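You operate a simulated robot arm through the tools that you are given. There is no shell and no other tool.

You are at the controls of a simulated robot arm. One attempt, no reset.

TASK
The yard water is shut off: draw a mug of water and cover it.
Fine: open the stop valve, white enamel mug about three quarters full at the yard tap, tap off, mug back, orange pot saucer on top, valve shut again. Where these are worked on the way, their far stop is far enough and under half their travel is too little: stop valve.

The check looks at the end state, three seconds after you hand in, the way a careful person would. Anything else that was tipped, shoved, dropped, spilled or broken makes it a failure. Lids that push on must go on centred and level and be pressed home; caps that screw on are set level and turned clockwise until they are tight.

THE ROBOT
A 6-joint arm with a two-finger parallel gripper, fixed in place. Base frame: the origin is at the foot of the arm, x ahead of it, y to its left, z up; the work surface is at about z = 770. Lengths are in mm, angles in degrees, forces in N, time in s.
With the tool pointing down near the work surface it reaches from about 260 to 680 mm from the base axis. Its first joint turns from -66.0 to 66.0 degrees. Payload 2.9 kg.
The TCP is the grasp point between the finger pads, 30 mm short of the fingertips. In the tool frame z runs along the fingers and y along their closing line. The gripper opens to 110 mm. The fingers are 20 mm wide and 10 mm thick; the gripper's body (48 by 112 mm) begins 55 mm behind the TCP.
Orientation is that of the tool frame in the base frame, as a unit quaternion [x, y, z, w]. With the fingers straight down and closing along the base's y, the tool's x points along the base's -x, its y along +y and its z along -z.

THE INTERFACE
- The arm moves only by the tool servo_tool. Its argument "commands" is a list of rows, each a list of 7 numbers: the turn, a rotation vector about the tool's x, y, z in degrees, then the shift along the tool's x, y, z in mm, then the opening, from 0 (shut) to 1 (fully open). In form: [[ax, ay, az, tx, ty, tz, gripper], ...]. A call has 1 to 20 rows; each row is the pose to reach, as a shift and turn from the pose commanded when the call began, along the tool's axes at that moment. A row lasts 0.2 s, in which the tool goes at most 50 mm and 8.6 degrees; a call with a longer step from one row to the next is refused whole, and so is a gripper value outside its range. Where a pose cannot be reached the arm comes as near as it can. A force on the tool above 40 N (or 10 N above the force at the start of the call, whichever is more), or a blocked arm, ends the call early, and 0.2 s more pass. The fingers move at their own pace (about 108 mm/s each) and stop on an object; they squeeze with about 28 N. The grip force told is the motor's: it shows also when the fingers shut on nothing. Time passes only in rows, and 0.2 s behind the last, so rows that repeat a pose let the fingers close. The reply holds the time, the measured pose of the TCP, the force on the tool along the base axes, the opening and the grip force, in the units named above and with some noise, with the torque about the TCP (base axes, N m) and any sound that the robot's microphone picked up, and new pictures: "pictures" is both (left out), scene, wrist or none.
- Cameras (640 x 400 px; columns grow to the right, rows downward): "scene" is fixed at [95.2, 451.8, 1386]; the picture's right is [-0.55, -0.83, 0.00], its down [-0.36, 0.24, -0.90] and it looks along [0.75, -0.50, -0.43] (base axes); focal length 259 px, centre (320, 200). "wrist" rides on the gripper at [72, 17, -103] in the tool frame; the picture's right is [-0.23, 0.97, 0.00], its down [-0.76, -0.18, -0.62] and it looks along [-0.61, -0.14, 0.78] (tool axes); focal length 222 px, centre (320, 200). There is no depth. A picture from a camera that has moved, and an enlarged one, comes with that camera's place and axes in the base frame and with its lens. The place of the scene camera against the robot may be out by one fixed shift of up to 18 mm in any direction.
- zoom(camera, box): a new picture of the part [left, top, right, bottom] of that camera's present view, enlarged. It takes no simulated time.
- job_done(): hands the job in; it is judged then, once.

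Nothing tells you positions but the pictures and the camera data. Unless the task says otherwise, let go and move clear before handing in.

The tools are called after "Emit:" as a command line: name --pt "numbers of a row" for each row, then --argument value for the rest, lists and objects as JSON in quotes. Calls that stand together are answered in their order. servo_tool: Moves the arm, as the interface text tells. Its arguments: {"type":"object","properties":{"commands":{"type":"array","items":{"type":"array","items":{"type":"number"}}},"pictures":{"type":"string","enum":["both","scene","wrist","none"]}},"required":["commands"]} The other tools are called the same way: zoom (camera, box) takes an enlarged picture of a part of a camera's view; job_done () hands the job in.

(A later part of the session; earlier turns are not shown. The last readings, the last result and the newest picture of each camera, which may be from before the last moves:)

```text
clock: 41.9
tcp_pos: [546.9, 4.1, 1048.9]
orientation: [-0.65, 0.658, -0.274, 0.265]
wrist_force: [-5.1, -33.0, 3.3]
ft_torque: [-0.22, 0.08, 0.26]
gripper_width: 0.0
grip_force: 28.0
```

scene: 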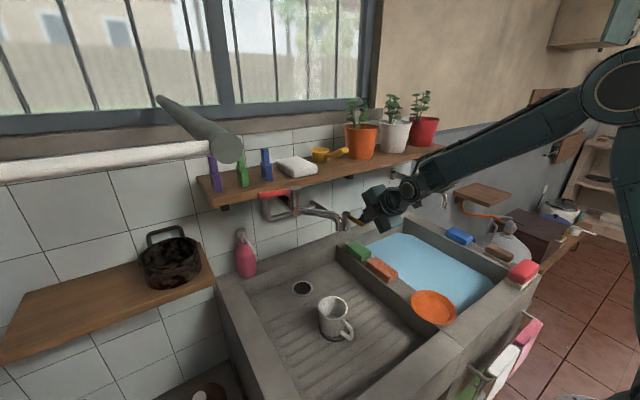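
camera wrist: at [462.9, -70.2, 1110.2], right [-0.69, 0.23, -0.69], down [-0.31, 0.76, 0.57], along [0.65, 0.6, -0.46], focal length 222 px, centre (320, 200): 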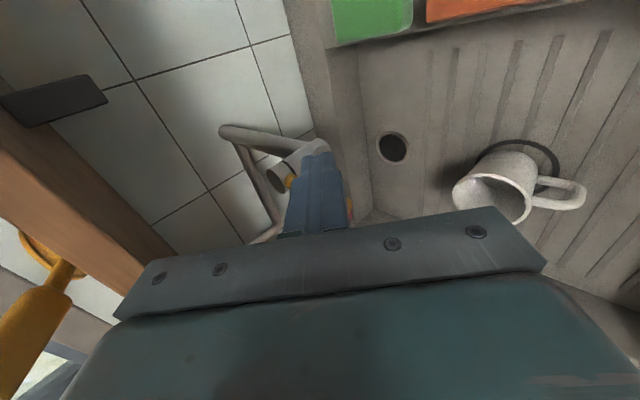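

The lever resists at 33 N with no further motion: far stop, valve open. Backing away and checking.

Emit:
servo_tool --pt "0 0 0 15 0 -5 0" --pt "0 0 0 40 0 -25 0" --pt "0 0 0 50 0 -60 0" --pt "0 0 0 50 0 -100 0" --pt "0 0 0 50 0 -130 0" --pt "0 0 0 50 0 -130 0" --pictures "both"

Emit:
zoom --camera "scene" --box '[256, 170, 384, 250]'

Emit:
zoom --camera "scene" --box '[256, 270, 416, 370]'

```text
clock: 43.3
tcp_pos: [453.0, -39.4, 1143.3]
orientation: [-0.653, 0.655, -0.269, 0.269]
wrist_force: [-0.5, 0.5, -0.8]
ft_torque: [0.01, 0.04, 0.0]
gripper_width: 0.0
grip_force: 27.9
camera wrist: at [370.6, -111.8, 1205.4], right [-0.69, 0.23, -0.69], down [-0.31, 0.76, 0.57], along [0.65, 0.61, -0.46], focal length 222 px, centre (320, 200)
```

scene: 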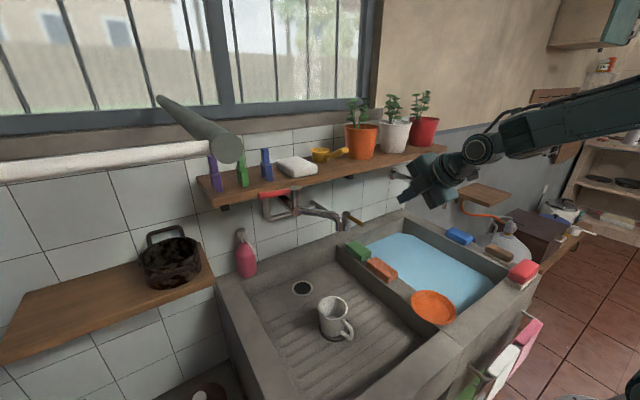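
wrist: 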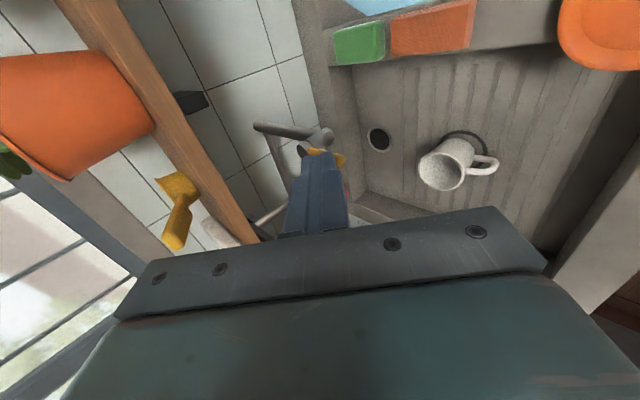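

```text
5.00 times, centred on (320, 210) of scene
camera zoom: at [95.2, 451.8, 1386.0], right [-0.55, -0.83, 0.0], down [-0.36, 0.24, -0.9], along [0.75, -0.5, -0.43], focal length 1294 px, centre (320, 150)
```

zoom: 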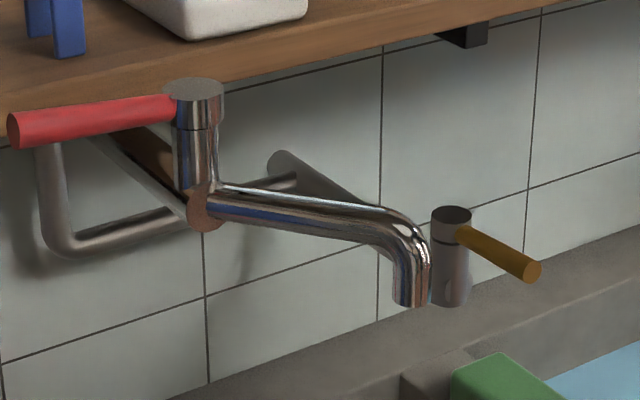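

```text
4.00 times, centred on (336, 320) of scene
camera zoom: at [95.2, 451.8, 1386.0], right [-0.55, -0.83, 0.0], down [-0.36, 0.24, -0.9], along [0.75, -0.5, -0.43], focal length 1036 px, centre (256, -280)
```

zoom: 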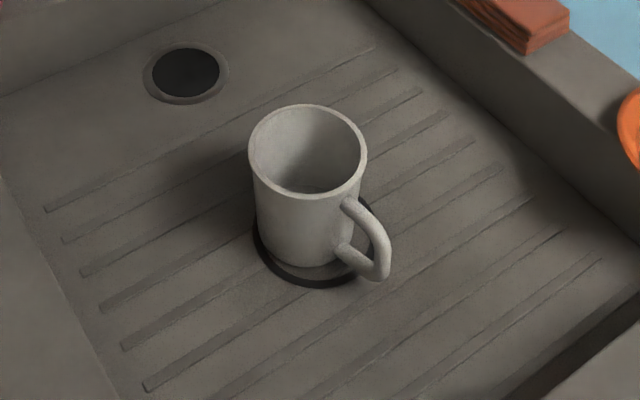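

Valve is open (lever now along the pipe) and nothing is flowing, so the tap is shut. Now I'll swing over, roll the hand back, and view the red tap lever up close.

Emit:
servo_tool --pt "0 0 8.2 0 -1.2 -39 0" --pt "0 0 16.4 0 -2.4 -77.8 0" --pt "0 0 24.6 -31 -2.4 -77.8 0" --pt "0 0 32.8 -62 -2.4 -77.8 0" --pt "0 0 41 -93 -2.4 -77.8 0" --pt "0 0 49.2 -124 -2.4 -77.8 0" --pt "0 0 57.4 -155 -2.4 -77.8 0" --pt "0 0 65.6 -186 -2.4 -77.8 0" --pt "0 0 73.8 -217 -2.4 -77.8 0" --pt "0 0 82 -248 -2.4 -77.8 0" --pt "0 0 90 -279 -2.4 -77.8 0" --pt "0 0 90 -279 -2.4 -77.8 0" --pictures "both"

Emit:
zoom --camera "wrist" --box '[160, 40, 480, 240]'

```text
clock: 45.9
tcp_pos: [402.0, 241.0, 1196.4]
orientation: [0.001, 0.925, -0.001, 0.38]
wrist_force: [-0.2, 0.6, -0.8]
ft_torque: [-0.02, -0.04, 0.04]
gripper_width: 0.2
grip_force: 28.0
camera wrist: at [279.3, 257.8, 1219.2], right [0.16, 0.97, 0.16], down [0.1, -0.18, 0.98], along [0.98, -0.14, -0.13], focal length 222 px, centre (320, 200)
```

scene: 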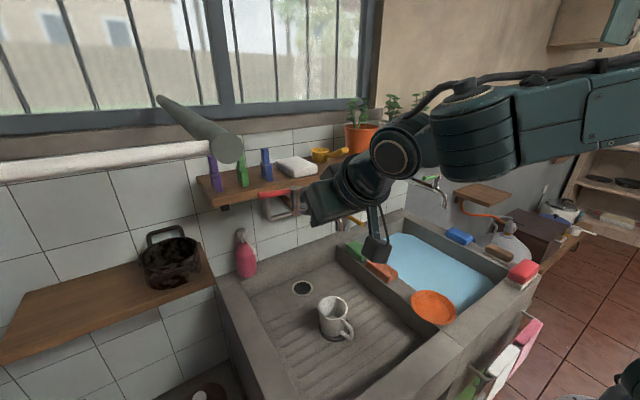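
wrist: 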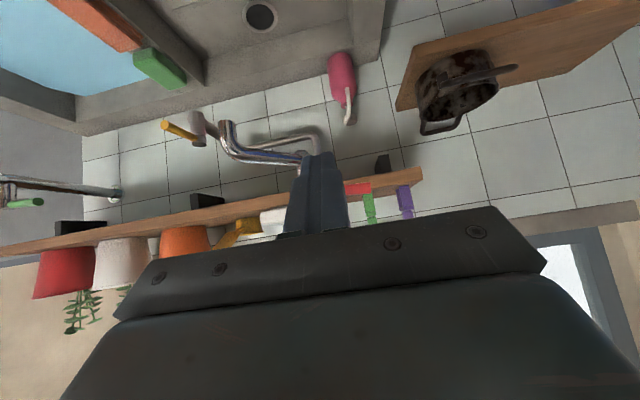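

```text
2.00 times, centred on (320, 140) of wrist
camera zoom: at [279.3, 257.8, 1219.2], right [0.16, 0.97, 0.16], down [0.1, -0.18, 0.98], along [0.98, -0.14, -0.13], focal length 444 px, centre (320, 320)
```

zoom: 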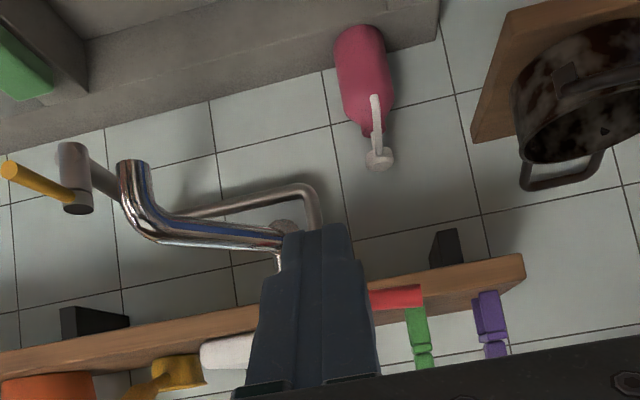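

Triangulating two views puts the red lever tip at (574, 285, 1179), extending from the body at (562, 197). It most likely opens toward -x as well. I'll straddle it near its outer end the same way, with deep overlap, so I can both open and shut it.

Emit:
servo_tool --pt "0 4 0 -27 5 8 0.1" --pt "0 8 0 -54 10 15 0.2" --pt "0 12 0 -81 16 23 0.35" --pt "0 14.7 0 -107.6 21 30.5 0.35" --pt "0 14.7 0 -107.6 21 30.5 0.35" --pictures "none"

Emit:
servo_tool --pt "0 0 -8.5 0 0 0 0.35" --pt "0 0 -17 0 0 0 0.35" --pt "0 0 -25.5 0 0 0 0.35" --pt "0 0 -34 0 0 0 0.35" --pt "0 0 -42.5 0 0 0 0.35" --pt "0 0 -51 0 0 0 0.35" --pt "0 0 -59.5 0 0 0 0.35" --pt "0 0 -68 0 0 0 0.35" --pt "0 0 -76.5 0 0 0 0.35" --pt "0 0 -85 0 0 0 0.35" --pt "0 0 -90 0 0 0 0.35" --pt "0 0 -90 0 0 0 0.35" --pictures "both"

Emit:
zoom --camera "wrist" --box '[160, 40, 480, 240]'

Emit:
zoom --camera "scene" --box '[220, 120, 380, 220]'

```text
clock: 47.1
tcp_pos: [500.7, 260.6, 1251.7]
orientation: [-0.001, 0.966, -0.001, 0.259]
wrist_force: [0.5, 0.0, -0.3]
ft_torque: [-0.01, -0.01, -0.03]
gripper_width: 38.6
grip_force: 0.0
```

```text
clock: 49.7
tcp_pos: [500.5, 261.9, 1252.5]
orientation: [0.683, -0.683, 0.183, -0.182]
wrist_force: [0.4, 0.1, -0.7]
ft_torque: [0.02, 0.0, 0.02]
gripper_width: 38.3
grip_force: 0.0
camera wrist: at [434.7, 189.0, 1333.4], right [-0.84, 0.22, -0.49], down [-0.16, 0.76, 0.63], along [0.51, 0.61, -0.61], focal length 222 px, centre (320, 200)
```

scene: 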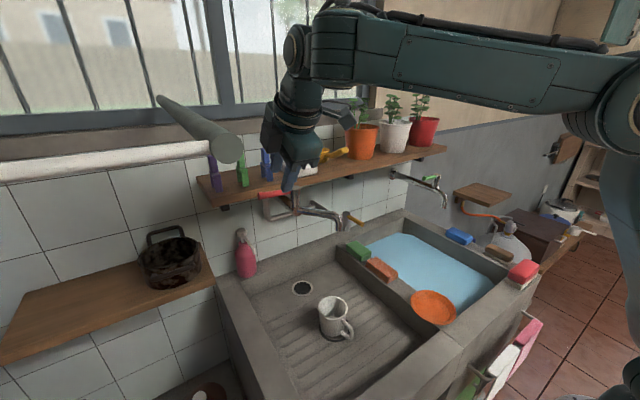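
wrist: 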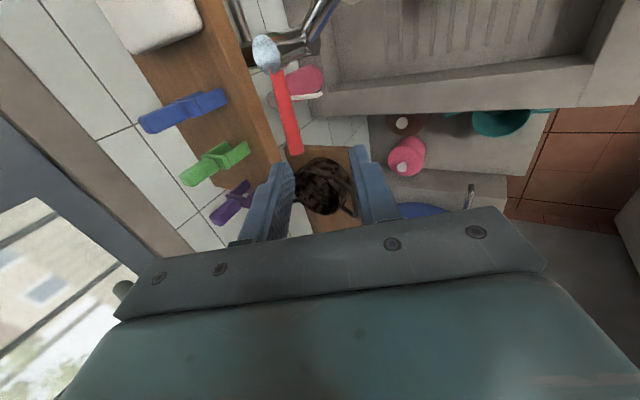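

```text
2.00 times, centred on (320, 140) of wrist
camera zoom: at [434.7, 189.0, 1333.4], right [-0.84, 0.22, -0.49], down [-0.16, 0.76, 0.63], along [0.51, 0.61, -0.61], focal length 444 px, centre (320, 320)
```

zoom: 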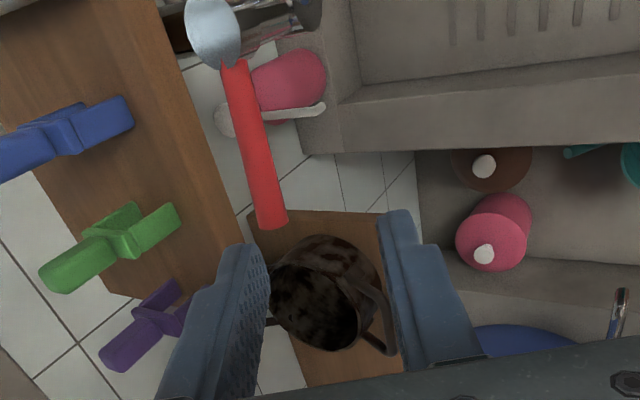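

```text
4.00 times, centred on (300, 170) of scene
camera zoom: at [95.2, 451.8, 1386.0], right [-0.55, -0.83, 0.0], down [-0.36, 0.24, -0.9], along [0.75, -0.5, -0.43], focal length 1036 px, centre (400, 320)
```

zoom: 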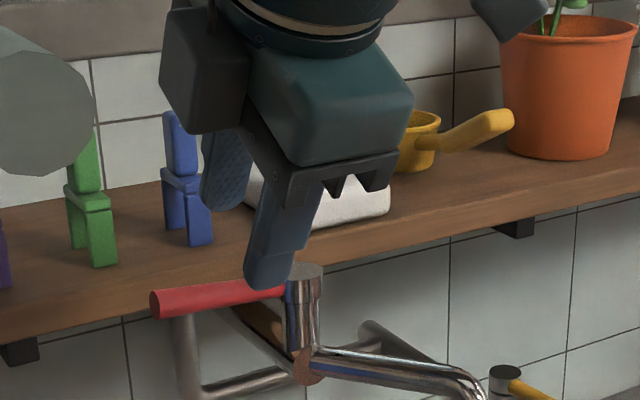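

Emit:
servo_tool --pt "0 0 0 0 -9 13 0.35" --pt "0 0 0 0 -18 27 0.35" --pt "0 0 0 0 -25.8 40 0.35" --pt "0 0 0 0 -25.8 50 0.35" --pt "0 0 0 0 -25.8 50 0.35" --pictures "both"

Emit:
zoom --camera "wrist" --box '[200, 60, 456, 220]'

Emit:
zoom --camera "scene" --box '[220, 120, 380, 220]'

```text
clock: 50.9
tcp_pos: [547.3, 261.9, 1220.4]
orientation: [0.683, -0.683, 0.183, -0.183]
wrist_force: [-0.1, -0.8, -0.1]
ft_torque: [0.01, -0.03, 0.03]
gripper_width: 38.4
grip_force: 0.1
camera wrist: at [482.2, 189.0, 1302.8], right [-0.84, 0.23, -0.49], down [-0.16, 0.76, 0.63], along [0.51, 0.61, -0.61], focal length 222 px, centre (320, 200)
```

scene: 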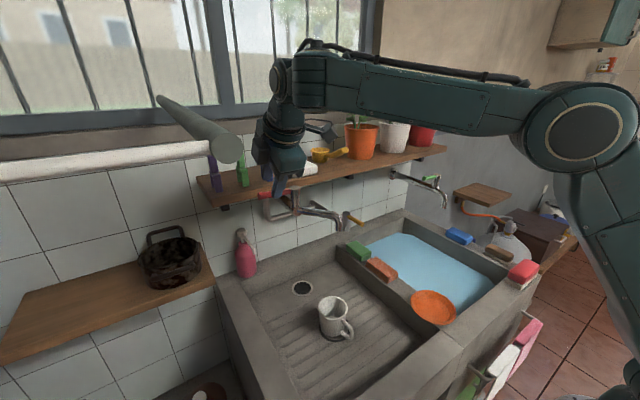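
wrist: 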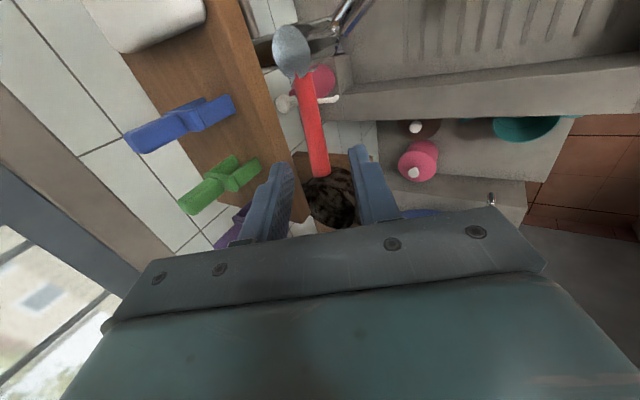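

```text
2.50 times, centred on (328, 140) of wrist
camera zoom: at [482.2, 189.0, 1302.8], right [-0.84, 0.23, -0.49], down [-0.16, 0.76, 0.63], along [0.51, 0.61, -0.61], focal length 555 px, centre (300, 350)
```

zoom: 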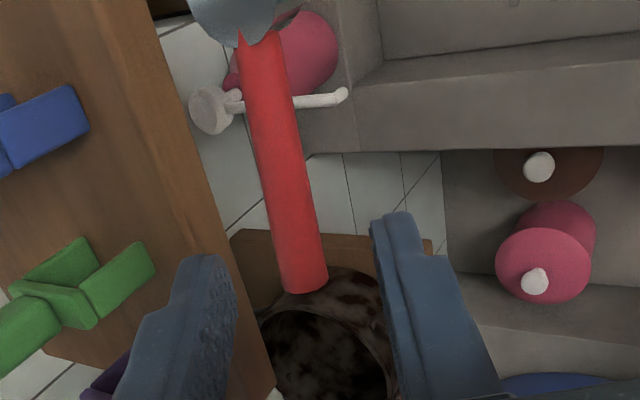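

```text
4.00 times, centred on (300, 170) of scene
camera zoom: at [95.2, 451.8, 1386.0], right [-0.55, -0.83, 0.0], down [-0.36, 0.24, -0.9], along [0.75, -0.5, -0.43], focal length 1036 px, centre (400, 320)
```

zoom: 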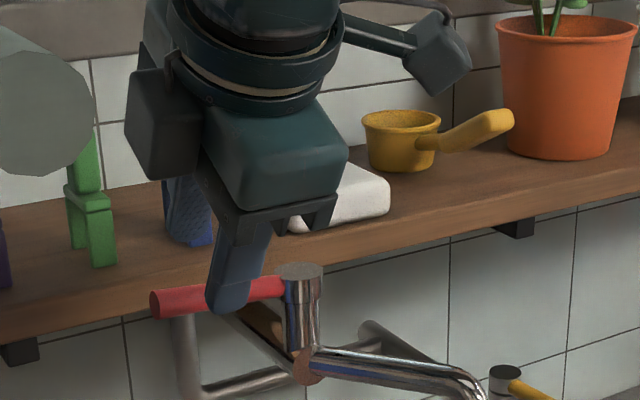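

Lever is centred between the fingers laterally. Advancing 44 mm along the tool axis to straddle it.

Emit:
servo_tool --pt "0 0 0 0 -2 12 0.35" --pt "0 0 0 0 -2 24 0.35" --pt "0 0 0 0 -2 36 0.35" --pt "0 0 0 0 -2 44 0.35" --pt "0 0 0 0 -2 44 0.35" --pictures "both"

Emit:
zoom --camera "wrist" --box '[200, 60, 456, 220]'

Emit:
zoom --camera "scene" --box '[220, 120, 380, 220]'

```text
clock: 52.1
tcp_pos: [570.4, 260.9, 1183.2]
orientation: [0.684, -0.683, 0.184, -0.182]
wrist_force: [-0.1, -0.4, 0.5]
ft_torque: [-0.03, -0.01, 0.0]
gripper_width: 38.5
grip_force: 0.0
camera wrist: at [505.6, 188.6, 1265.4], right [-0.84, 0.23, -0.49], down [-0.16, 0.76, 0.63], along [0.51, 0.61, -0.61], focal length 222 px, centre (320, 200)
```

scene: 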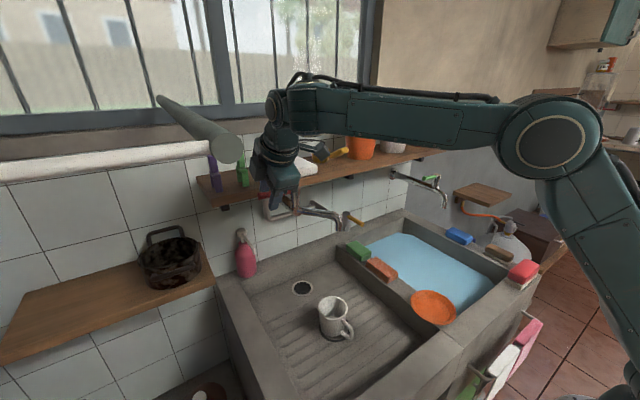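
wrist: 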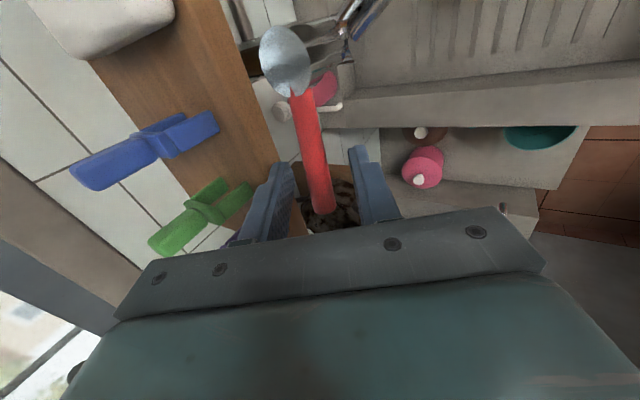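

```text
2.50 times, centred on (328, 140) of wrist
camera zoom: at [505.6, 188.6, 1265.4], right [-0.84, 0.23, -0.49], down [-0.16, 0.76, 0.63], along [0.51, 0.61, -0.61], focal length 555 px, centre (300, 350)
```

zoom: 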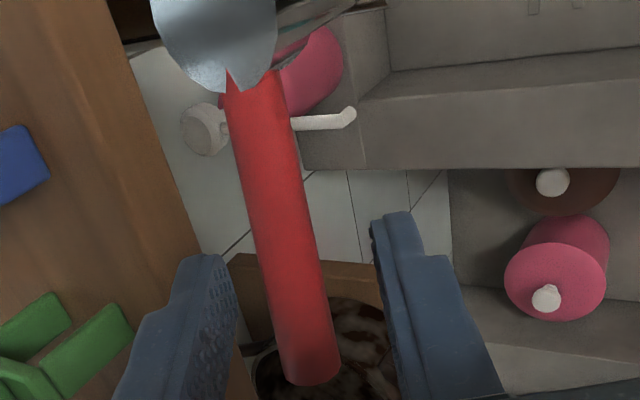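

```text
4.00 times, centred on (300, 170) of scene
camera zoom: at [95.2, 451.8, 1386.0], right [-0.55, -0.83, 0.0], down [-0.36, 0.24, -0.9], along [0.75, -0.5, -0.43], focal length 1036 px, centre (400, 320)
```

zoom: 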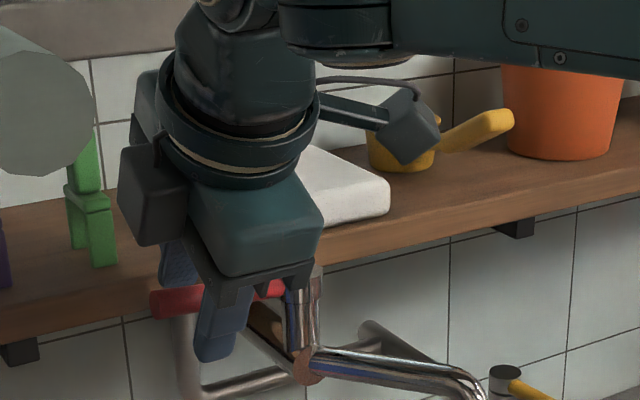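

Lever is between the fingers, a bit shallow; going 8 mm deeper, narrowing the gap, then pulling gently about 10° toward -x to see whether it turns.

Emit:
servo_tool --pt "0 0 0 0 0 8 0.3" --pt "0 0 0 0 0 8 0.26" --pt "0 0 0 0 4.3 5.5 0.26" --pt "0 0 0 0 8.7 3 0.26" --pt "0 0 0 -0.5 13 0.5 0.26" --pictures "both"

Emit:
zoom --camera "scene" --box '[220, 160, 380, 260]'

Emit:
zoom --camera "scene" --box '[256, 270, 416, 370]'

Emit:
zoom --camera "wrist" --box '[200, 60, 456, 220]'

```text
clock: 53.3
tcp_pos: [559.3, 262.0, 1175.6]
orientation: [-0.683, 0.683, -0.182, 0.183]
wrist_force: [-0.3, -0.1, 0.6]
ft_torque: [0.01, 0.0, 0.02]
gripper_width: 29.3
grip_force: 0.3
camera wrist: at [494.0, 189.3, 1258.4], right [-0.84, 0.23, -0.49], down [-0.16, 0.76, 0.63], along [0.51, 0.61, -0.61], focal length 222 px, centre (320, 200)
```

scene: 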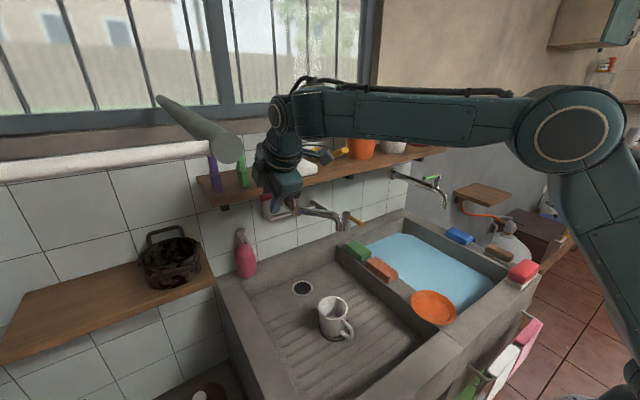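
wrist: 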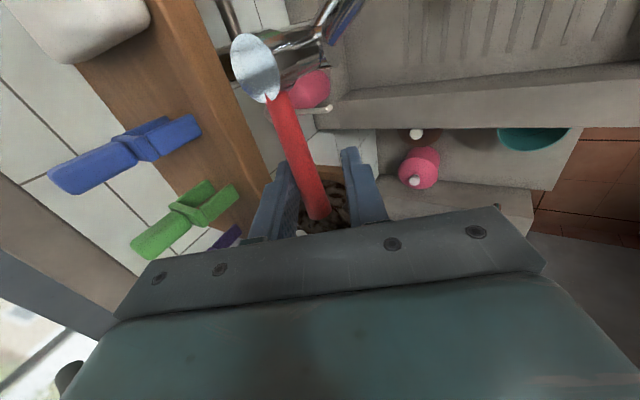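

```text
4.00 times, centred on (300, 210) of scene
camera zoom: at [95.2, 451.8, 1386.0], right [-0.55, -0.83, 0.0], down [-0.36, 0.24, -0.9], along [0.75, -0.5, -0.43], focal length 1036 px, centre (400, 160)
```

zoom: 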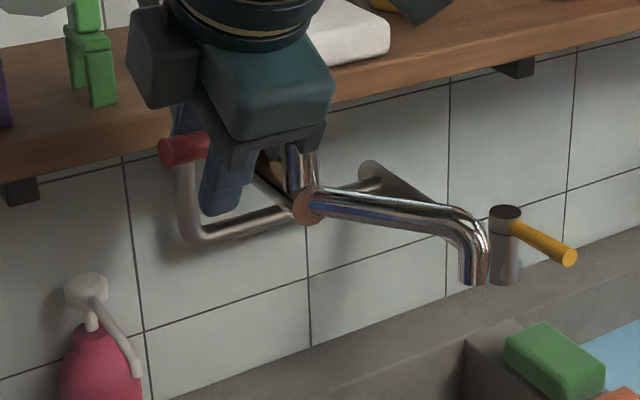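

```text
4.00 times, centred on (336, 320) of scene
camera zoom: at [95.2, 451.8, 1386.0], right [-0.55, -0.83, 0.0], down [-0.36, 0.24, -0.9], along [0.75, -0.5, -0.43], focal length 1036 px, centre (256, -280)
```

zoom: 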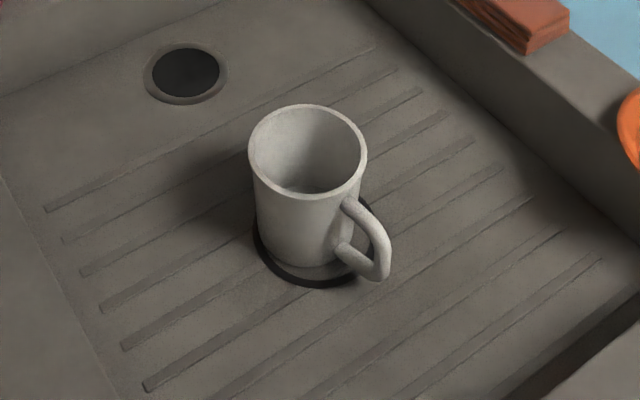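

```text
2.50 times, centred on (328, 140) of wrist
camera zoom: at [494.0, 189.3, 1258.4], right [-0.84, 0.23, -0.49], down [-0.16, 0.76, 0.63], along [0.51, 0.61, -0.61], focal length 555 px, centre (300, 350)
```

zoom: 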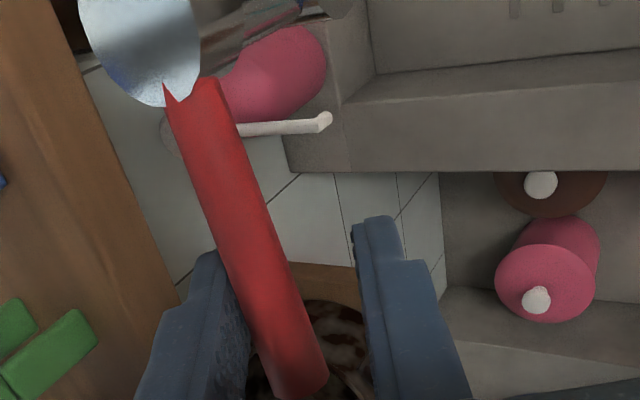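

The tap lever turns freely; no flow yet at this small angle. Pulling further and watching the mug.

Emit:
servo_tool --pt "0 0 0 -1 5 -2.9 0.27" --pt "0 0 0 -2 9.5 -5.5 0.28" --pt "0 0 0 -3.2 13.9 -8 0.29" --pictures "both"

Emit:
zoom --camera "scene" --box '[220, 160, 380, 260]'

Emit:
zoom --camera "scene" --box '[256, 270, 416, 370]'

```text
clock: 54.1
tcp_pos: [543.8, 266.5, 1176.4]
orientation: [0.684, -0.682, 0.184, -0.182]
wrist_force: [-0.5, -0.3, 0.1]
ft_torque: [-0.02, 0.02, 0.01]
gripper_width: 32.4
grip_force: 0.6
camera wrist: at [479.0, 193.1, 1258.9], right [-0.84, 0.23, -0.49], down [-0.16, 0.76, 0.63], along [0.51, 0.61, -0.61], focal length 222 px, centre (320, 200)
```

scene: 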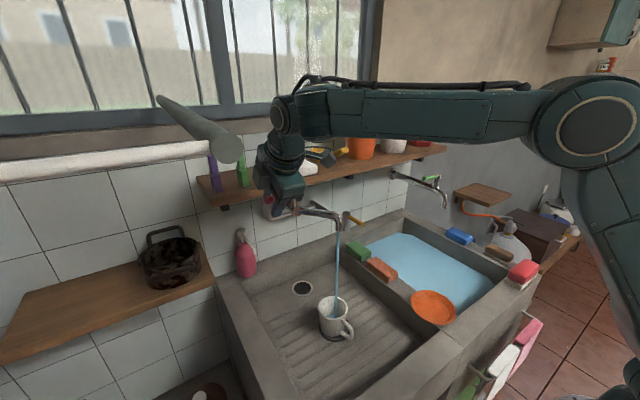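
wrist: 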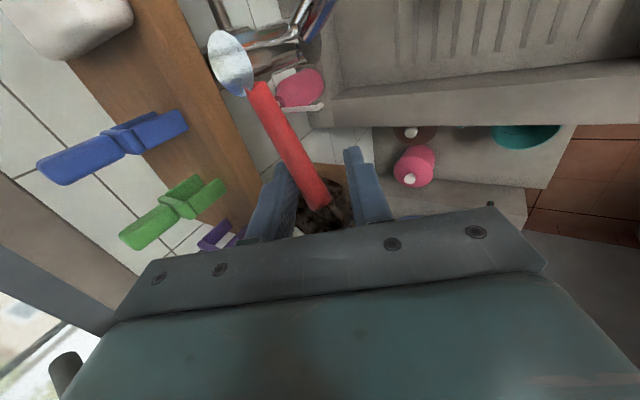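

```text
4.00 times, centred on (300, 210) of scene
camera zoom: at [95.2, 451.8, 1386.0], right [-0.55, -0.83, 0.0], down [-0.36, 0.24, -0.9], along [0.75, -0.5, -0.43], focal length 1036 px, centre (400, 160)
```

zoom: 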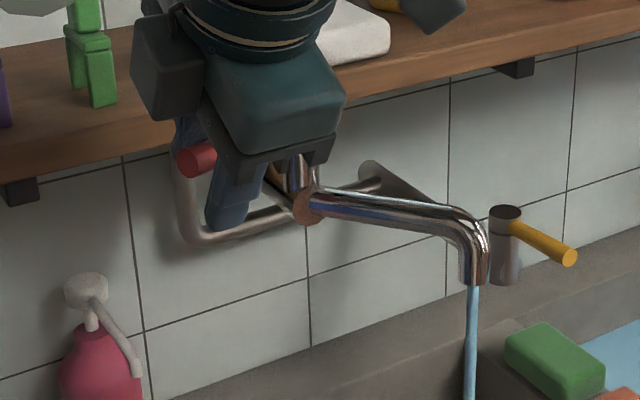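

```text
4.00 times, centred on (336, 320) of scene
camera zoom: at [95.2, 451.8, 1386.0], right [-0.55, -0.83, 0.0], down [-0.36, 0.24, -0.9], along [0.75, -0.5, -0.43], focal length 1036 px, centre (256, -280)
```

zoom: 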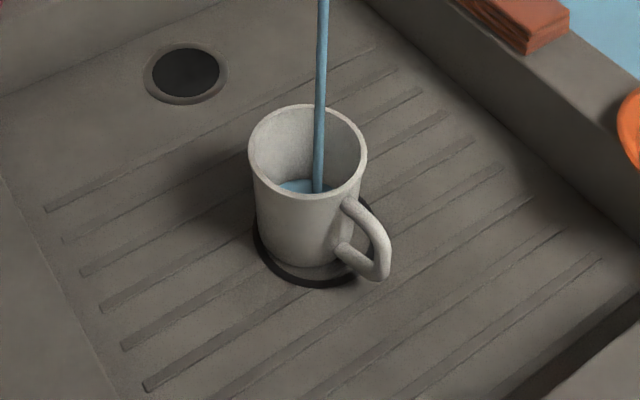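

Water runs cleanly into the mug. Holding briefly and checking the level.

Emit:
servo_tool --pt "0 0 0 0 0 0 0.29" --pictures "none"

Emit:
zoom --camera "scene" --box '[296, 280, 376, 330]'

```text
clock: 54.5
tcp_pos: [543.2, 265.8, 1177.4]
orientation: [-0.683, 0.683, -0.184, 0.183]
wrist_force: [0.6, 0.4, 1.1]
ft_torque: [0.0, -0.01, 0.02]
gripper_width: 31.4
grip_force: 0.0
```

```text
8.00 times, centred on (336, 305) of scene
camera zoom: at [95.2, 451.8, 1386.0], right [-0.55, -0.83, 0.0], down [-0.36, 0.24, -0.9], along [0.75, -0.5, -0.43], focal length 2071 px, centre (192, -640)
```

zoom: 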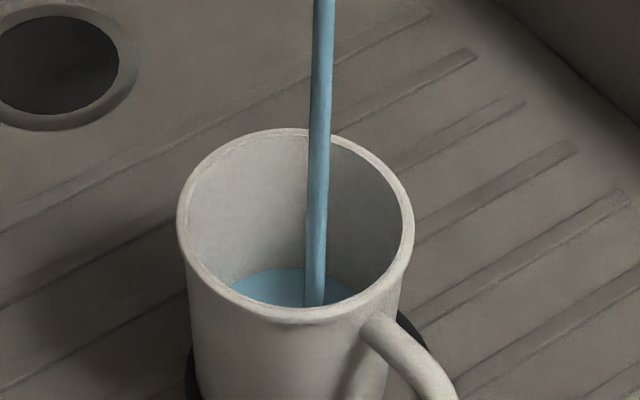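

Emit:
servo_tool --pt "0 0 0 0 0 0 0.29" --pt "0 0 0 0 0 0 0.29" --pictures "none"

Emit:
zoom --camera "scene" --box '[296, 280, 376, 330]'

```text
clock: 55.1
tcp_pos: [543.7, 265.3, 1176.6]
orientation: [0.683, -0.683, 0.184, -0.183]
wrist_force: [0.4, -1.0, 0.4]
ft_torque: [0.0, -0.02, 0.03]
gripper_width: 32.0
grip_force: 0.1
```

```text
8.00 times, centred on (336, 305) of scene
camera zoom: at [95.2, 451.8, 1386.0], right [-0.55, -0.83, 0.0], down [-0.36, 0.24, -0.9], along [0.75, -0.5, -0.43], focal length 2071 px, centre (192, -640)
```

zoom: 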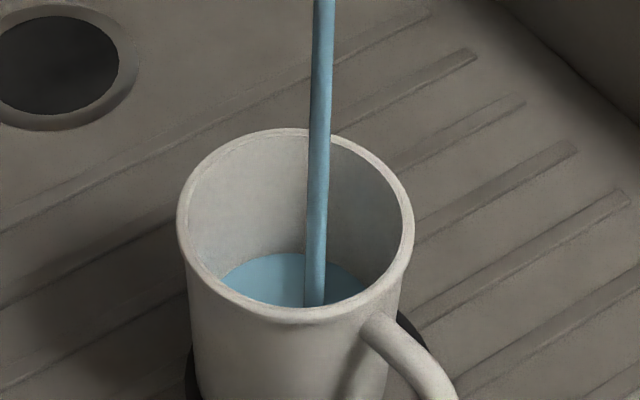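

Emit:
servo_tool --pt "0 0 0 0 0 0 0.29" --pt "0 0 0 0 0 0 0.29" --pt "0 0 0 0 0 0 0.29" --pt "0 0 0 0 0 0 0.29" --pt "0 0 0 0 0 0 0.29" --pictures "none"

Emit:
zoom --camera "scene" --box '[296, 280, 376, 330]'

```text
clock: 56.3
tcp_pos: [544.2, 265.7, 1177.1]
orientation: [0.683, -0.683, 0.183, -0.183]
wrist_force: [-0.4, 0.0, -0.3]
ft_torque: [0.01, 0.02, 0.02]
gripper_width: 31.8
grip_force: 0.0
```

```text
8.00 times, centred on (336, 305) of scene
camera zoom: at [95.2, 451.8, 1386.0], right [-0.55, -0.83, 0.0], down [-0.36, 0.24, -0.9], along [0.75, -0.5, -0.43], focal length 2071 px, centre (192, -640)
```

zoom: 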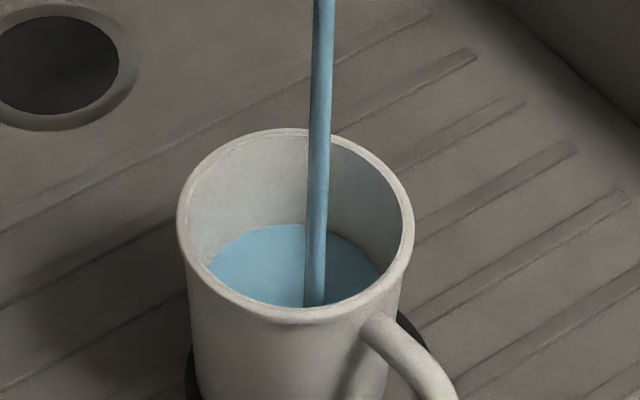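

About 60% now and rising ~9 mm/s. One short hold more, then pushing the lever back with the front finger to shut it.

Emit:
servo_tool --pt "0 0 0 0 0 0 0.29" --pt "0 0 0 0 0 0 0.29" --pt "0 0 0 0 0 0 0.29" --pt "0 0 0 1 -12 7 0.25" --pt "0 0 0 2 -24 14 0.23" --pt "0 0 0 3.5 -31 18 0.22" --pictures "both"

Emit:
zoom --camera "scene" --box '[296, 280, 376, 330]'

Emit:
zoom --camera "wrist" --box '[200, 60, 456, 220]'

```text
clock: 57.7
tcp_pos: [580.3, 262.7, 1178.1]
orientation: [0.683, -0.682, 0.184, -0.183]
wrist_force: [-0.2, 0.8, -0.9]
ft_torque: [0.03, 0.03, 0.0]
gripper_width: 24.3
grip_force: 0.0
camera wrist: at [515.4, 189.2, 1259.0], right [-0.84, 0.23, -0.49], down [-0.16, 0.76, 0.63], along [0.51, 0.61, -0.61], focal length 222 px, centre (320, 200)
```

scene: 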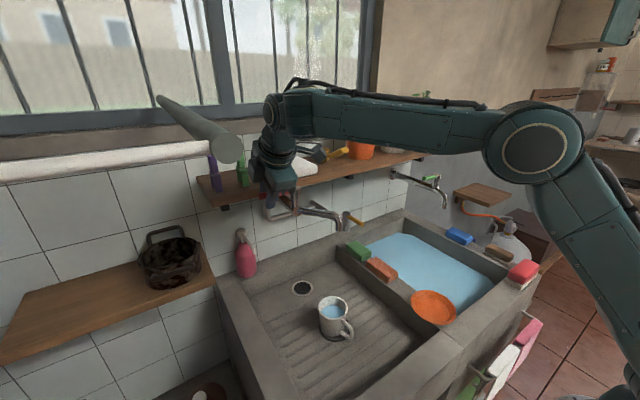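
wrist: 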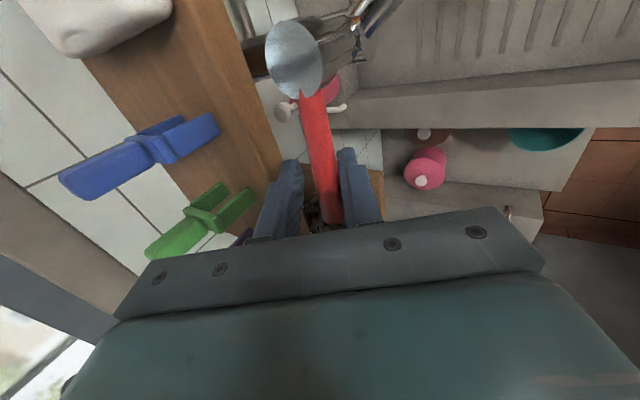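

```text
8.00 times, centred on (336, 305) of scene
camera zoom: at [95.2, 451.8, 1386.0], right [-0.55, -0.83, 0.0], down [-0.36, 0.24, -0.9], along [0.75, -0.5, -0.43], focal length 2071 px, centre (192, -640)
```

zoom: 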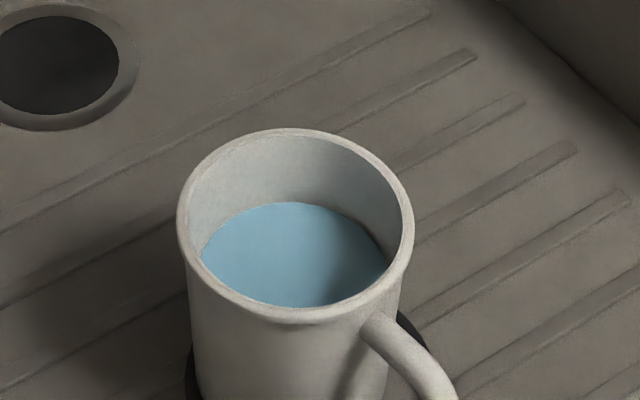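

```text
2.50 times, centred on (328, 140) of wrist
camera zoom: at [515.4, 189.2, 1259.0], right [-0.84, 0.23, -0.49], down [-0.16, 0.76, 0.63], along [0.51, 0.61, -0.61], focal length 555 px, centre (300, 350)
```

zoom: 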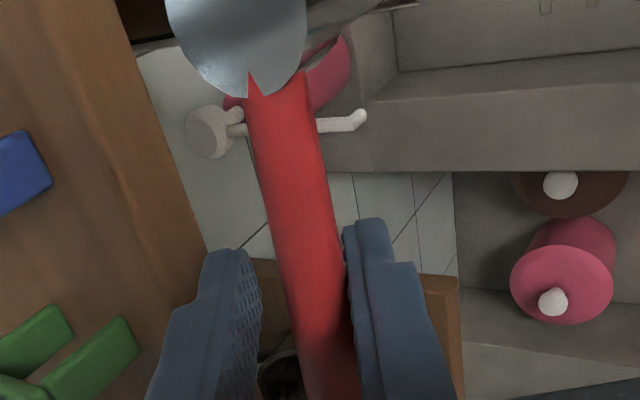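

Flow is stopped. Redoing the perspective properly, the level is about 30 mm below the rim, roughly 58%, so I'll give it another short burst of the same kind.

Emit:
servo_tool --pt "0 0 0 -1 10.4 -6 0.26" --pt "0 0 0 -2.5 22.5 -13 0.28" --pt "0 0 0 -3.5 31.6 -18.3 0.29" --pt "0 0 0 -3.5 31.6 -18.3 0.29" --pt "0 0 0 -3.5 31.6 -18.3 0.29" --pt "0 0 0 -2.5 19.6 -11.3 0.25" --pt "0 0 0 -1.5 7.6 -4.3 0.23" --pt "0 0 0 0 0 0 0.22" --pt "0 0 0 0 0 0 0.22" --pictures "scene"

Emit:
zoom --camera "scene" --box '[296, 280, 376, 330]'

```text
clock: 59.7
tcp_pos: [579.5, 262.7, 1177.0]
orientation: [0.683, -0.683, 0.183, -0.182]
wrist_force: [0.9, 0.4, 0.5]
ft_torque: [0.0, -0.01, -0.02]
gripper_width: 24.0
grip_force: 0.7
```

scene: 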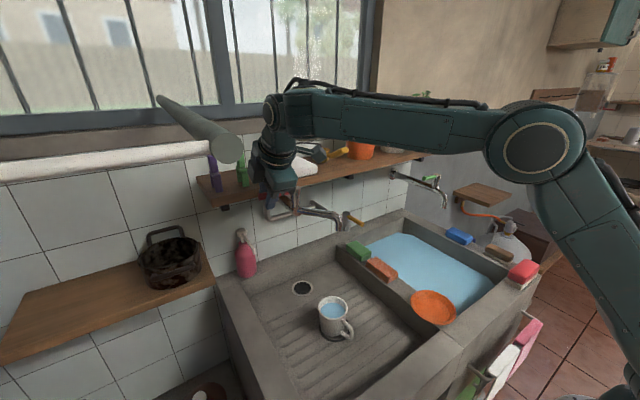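

```text
8.00 times, centred on (336, 305) of scene
camera zoom: at [95.2, 451.8, 1386.0], right [-0.55, -0.83, 0.0], down [-0.36, 0.24, -0.9], along [0.75, -0.5, -0.43], focal length 2071 px, centre (192, -640)
```

zoom: 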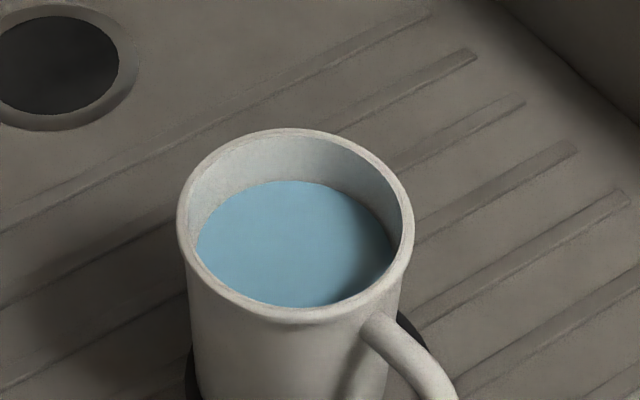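

Level is now ~20 mm below the rim, about 73%, which is good. I'll press the tap lever on to its closed stop to be sure it's fully off.

Emit:
servo_tool --pt "0 0 0 0 -1.7 1 0.22" --pt "0 0 0 0 -3.5 2 0.22" --pt "0 0 0 0 -5.2 3 0.22" --pictures "wrist"

Emit:
zoom --camera "wrist" --box '[200, 60, 456, 220]'

```text
clock: 60.5
tcp_pos: [584.6, 263.5, 1177.4]
orientation: [0.683, -0.683, 0.184, -0.182]
wrist_force: [-8.6, 3.1, -2.7]
ft_torque: [0.02, 0.03, -0.1]
gripper_width: 28.6
grip_force: 4.6
camera wrist: at [519.6, 190.0, 1258.2], right [-0.84, 0.23, -0.49], down [-0.16, 0.76, 0.63], along [0.51, 0.61, -0.61], focal length 222 px, centre (320, 200)
```

wrist: 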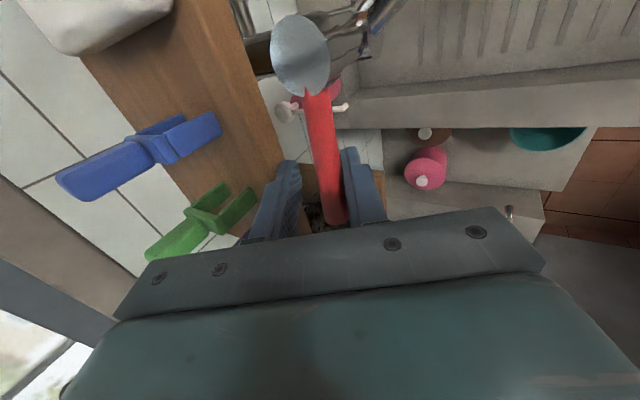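

```text
2.50 times, centred on (328, 140) of wrist
camera zoom: at [519.6, 190.0, 1258.2], right [-0.84, 0.23, -0.49], down [-0.16, 0.76, 0.63], along [0.51, 0.61, -0.61], focal length 555 px, centre (300, 350)
```

zoom: 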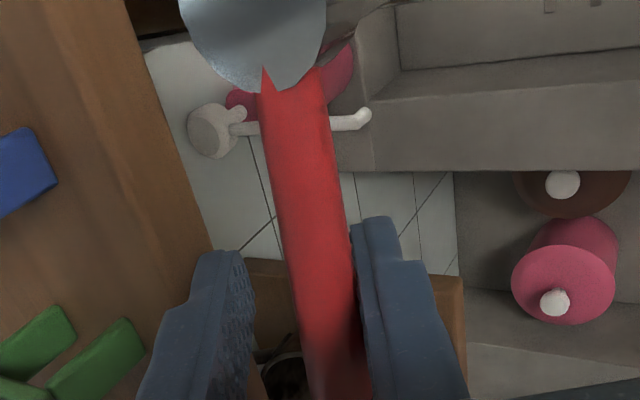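

The lever is back against its closed stop and the stream is off. Backing out of the tap lever and rolling the hand back.

Emit:
servo_tool --pt "0 0 0 0 4 -2 0.3" --pt "0 0 0 0 4 -30 0.35" --pt "0 0 0 0 4 -65 0.35" --pt "0 0 0 0 4 -100 0.4" --pt "0 0 8 5 12 -105 0.5" --pt "0 0 16 10 20 -110 0.6" --pt "0 0 24 15 28 -115 0.7" --pt "0 0 32 20 36 -120 0.8" --pt "0 0 40 25 44 -125 0.9" --pt "0 0 48 30 52 -130 0.9" --pt "0 0 56 35 60 -134 0.9" --pt "0 0 64 40 68 -138 0.9" --pt "0 0 72 46 76 -142 0.9" --pt "0 0 80 53 84 -146 0.9" --pt "0 0 88 60 90 -150 0.9" --pt "0 0 90 60 90.6 -150 0.9" --pt "0 0 90 60 90.6 -150 0.9" --pictures "scene"

Emit:
zoom --camera "scene" --box '[220, 160, 380, 260]'

```text
clock: 64.1
tcp_pos: [433.0, 201.8, 1263.4]
orientation: [0.0, 0.966, 0.0, 0.259]
wrist_force: [0.7, 0.3, 0.0]
ft_torque: [-0.03, 0.02, 0.0]
gripper_width: 99.0
grip_force: 0.1
```

scene: 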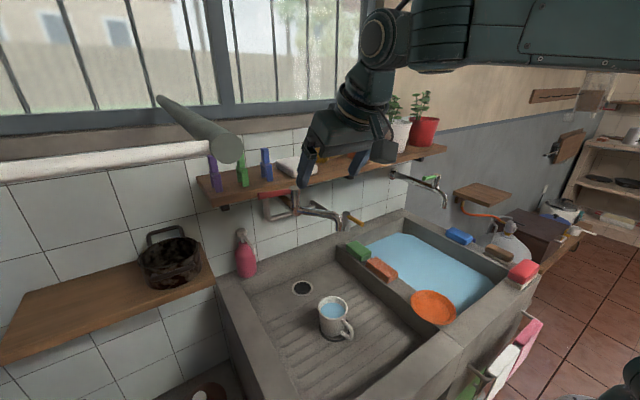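

```text
4.00 times, centred on (300, 210) of scene
camera zoom: at [95.2, 451.8, 1386.0], right [-0.55, -0.83, 0.0], down [-0.36, 0.24, -0.9], along [0.75, -0.5, -0.43], focal length 1036 px, centre (400, 160)
```

zoom: 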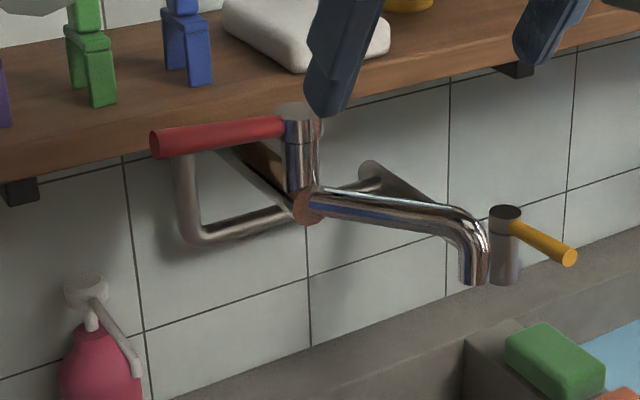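

The red lever is exactly where it started. Moving around the spout to the pre-grasp view of the mug.

Emit:
servo_tool --pt "0 0 0 38 -27 14 0.9" --pt "0 0 0 75.2 -53 28.2 0.9" --pt "-3.75 0 -6.5 92 -66 62 0.9" --pt "-7.5 0 -13 108 -79 96 0.9" --pt "-11.25 0 -19.5 125 -92 130 0.9" --pt "-15 0 -26 141.5 -105 163 0.9" --pt "-15 0 -26 147 -105 204 0.9" --pt "-15 0 -26 152.3 -105 245.8 0.9" --pt "-15 0 -26 152.3 -105 245.8 0.9" --pictures "both"

Emit:
zoom --camera "wrist" --box '[200, 0, 456, 160]'

```text
clock: 66.1
tcp_pos: [423.7, 96.2, 972.5]
orientation: [-0.25, 0.933, 0.067, 0.251]
wrist_force: [-0.3, -0.6, 0.3]
ft_torque: [-0.01, -0.01, 0.02]
gripper_width: 99.4
grip_force: 0.1
camera wrist: at [316.3, 53.3, 1025.9], right [-0.32, 0.94, 0.11], down [0.39, 0.02, 0.92], along [0.86, 0.34, -0.37], focal length 222 px, centre (320, 200)
```

scene: 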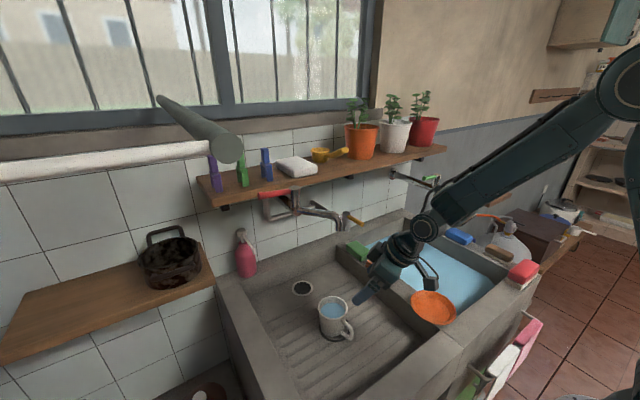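
wrist: 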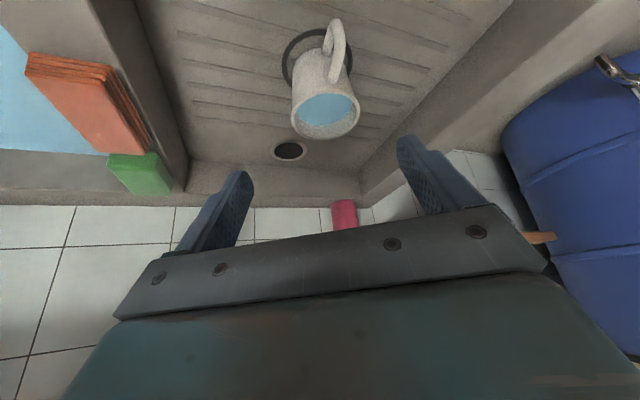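

```text
2.50 times, centred on (328, 80) of wrist
camera zoom: at [316.3, 53.3, 1025.9], right [-0.32, 0.94, 0.11], down [0.39, 0.02, 0.92], along [0.86, 0.34, -0.37], focal length 555 px, centre (300, 500)
```

zoom: 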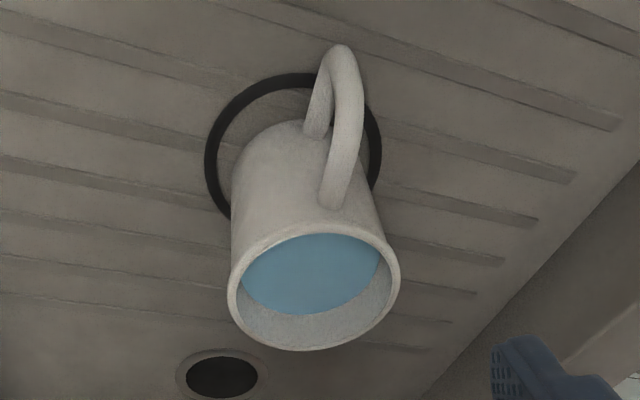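

The mug holds roughly three quarters, rim centre at (493.5, 141, 851). This time I'll place the fingers so they cross the rim right at the mug's axis, so that it hangs level. Approaching along the tool axis.

Emit:
servo_tool --pt "0 0 0 -11 4 35 0.9" --pt "0 0 0 -11 4 75 0.9" --pt "0 0 0 -11 4 110 0.9" --pt "0 0 0 -11 4 135 0.9" --pt "0 0 0 -11 4 135 0.9" --pictures "both"

Emit:
zoom --camera "scene" --box '[276, 260, 404, 340]'

```text
clock: 67.3
tcp_pos: [485.5, 138.4, 859.6]
orientation: [-0.251, 0.933, 0.067, 0.251]
wrist_force: [0.4, 0.7, -0.4]
ft_torque: [0.0, 0.02, 0.0]
gripper_width: 99.0
grip_force: 0.1
camera wrist: at [380.5, 96.1, 913.5], right [-0.32, 0.94, 0.11], down [0.39, 0.02, 0.92], along [0.86, 0.34, -0.37], focal length 222 px, centre (320, 200)
```

scene: 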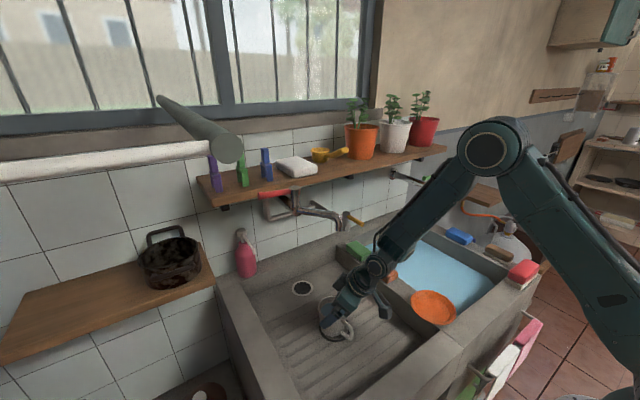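
wrist: 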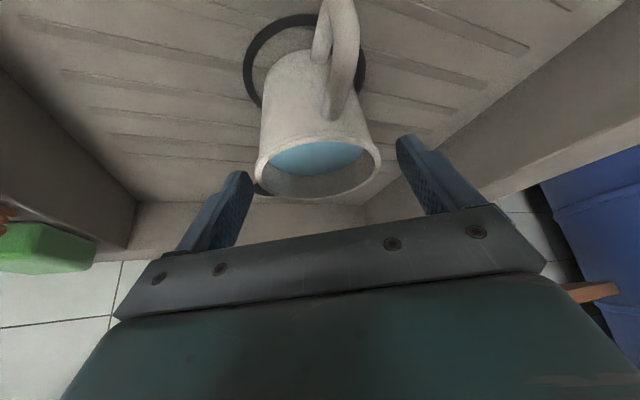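

```text
5.00 times, centred on (340, 300) of scene
camera zoom: at [95.2, 451.8, 1386.0], right [-0.55, -0.83, 0.0], down [-0.36, 0.24, -0.9], along [0.75, -0.5, -0.43], focal length 1294 px, centre (220, -300)
```

zoom: 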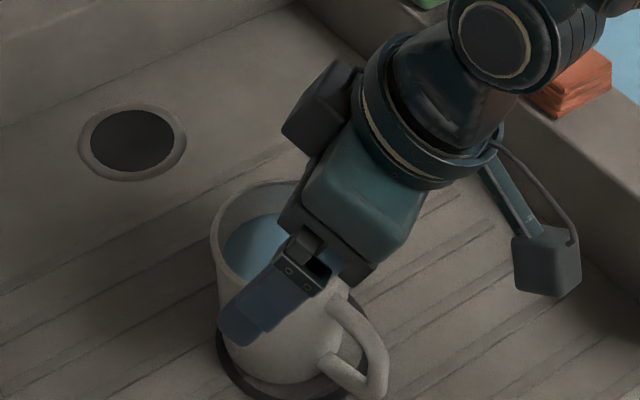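

Emit:
servo_tool --pt "0 0 0 -2 -1 12 0.9" --pt "0 0 0 -4.3 -1.8 24 0.9" --pt "0 0 0 -4.3 -1.8 33.2 0.9" --pt "0 0 0 -4.3 -1.8 33.2 0.9" --pictures "wrist"

```text
clock: 68.3
tcp_pos: [506.0, 148.8, 832.9]
orientation: [-0.25, 0.933, 0.067, 0.25]
wrist_force: [0.0, -1.0, 0.4]
ft_torque: [0.06, 0.01, 0.03]
gripper_width: 98.9
grip_force: 0.1
camera wrist: at [399.9, 104.7, 887.4], right [-0.32, 0.94, 0.11], down [0.39, 0.02, 0.92], along [0.86, 0.34, -0.37], focal length 222 px, centre (320, 200)
```

wrist: 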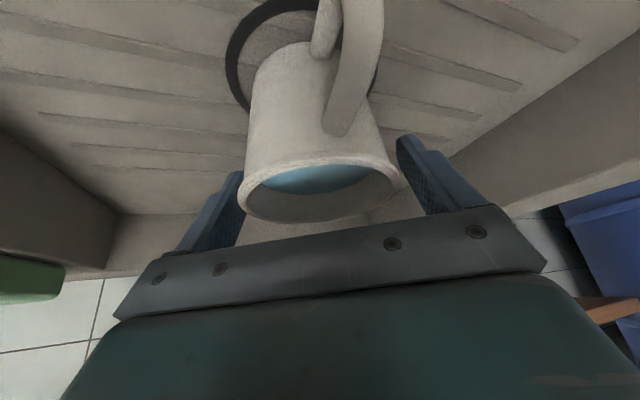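

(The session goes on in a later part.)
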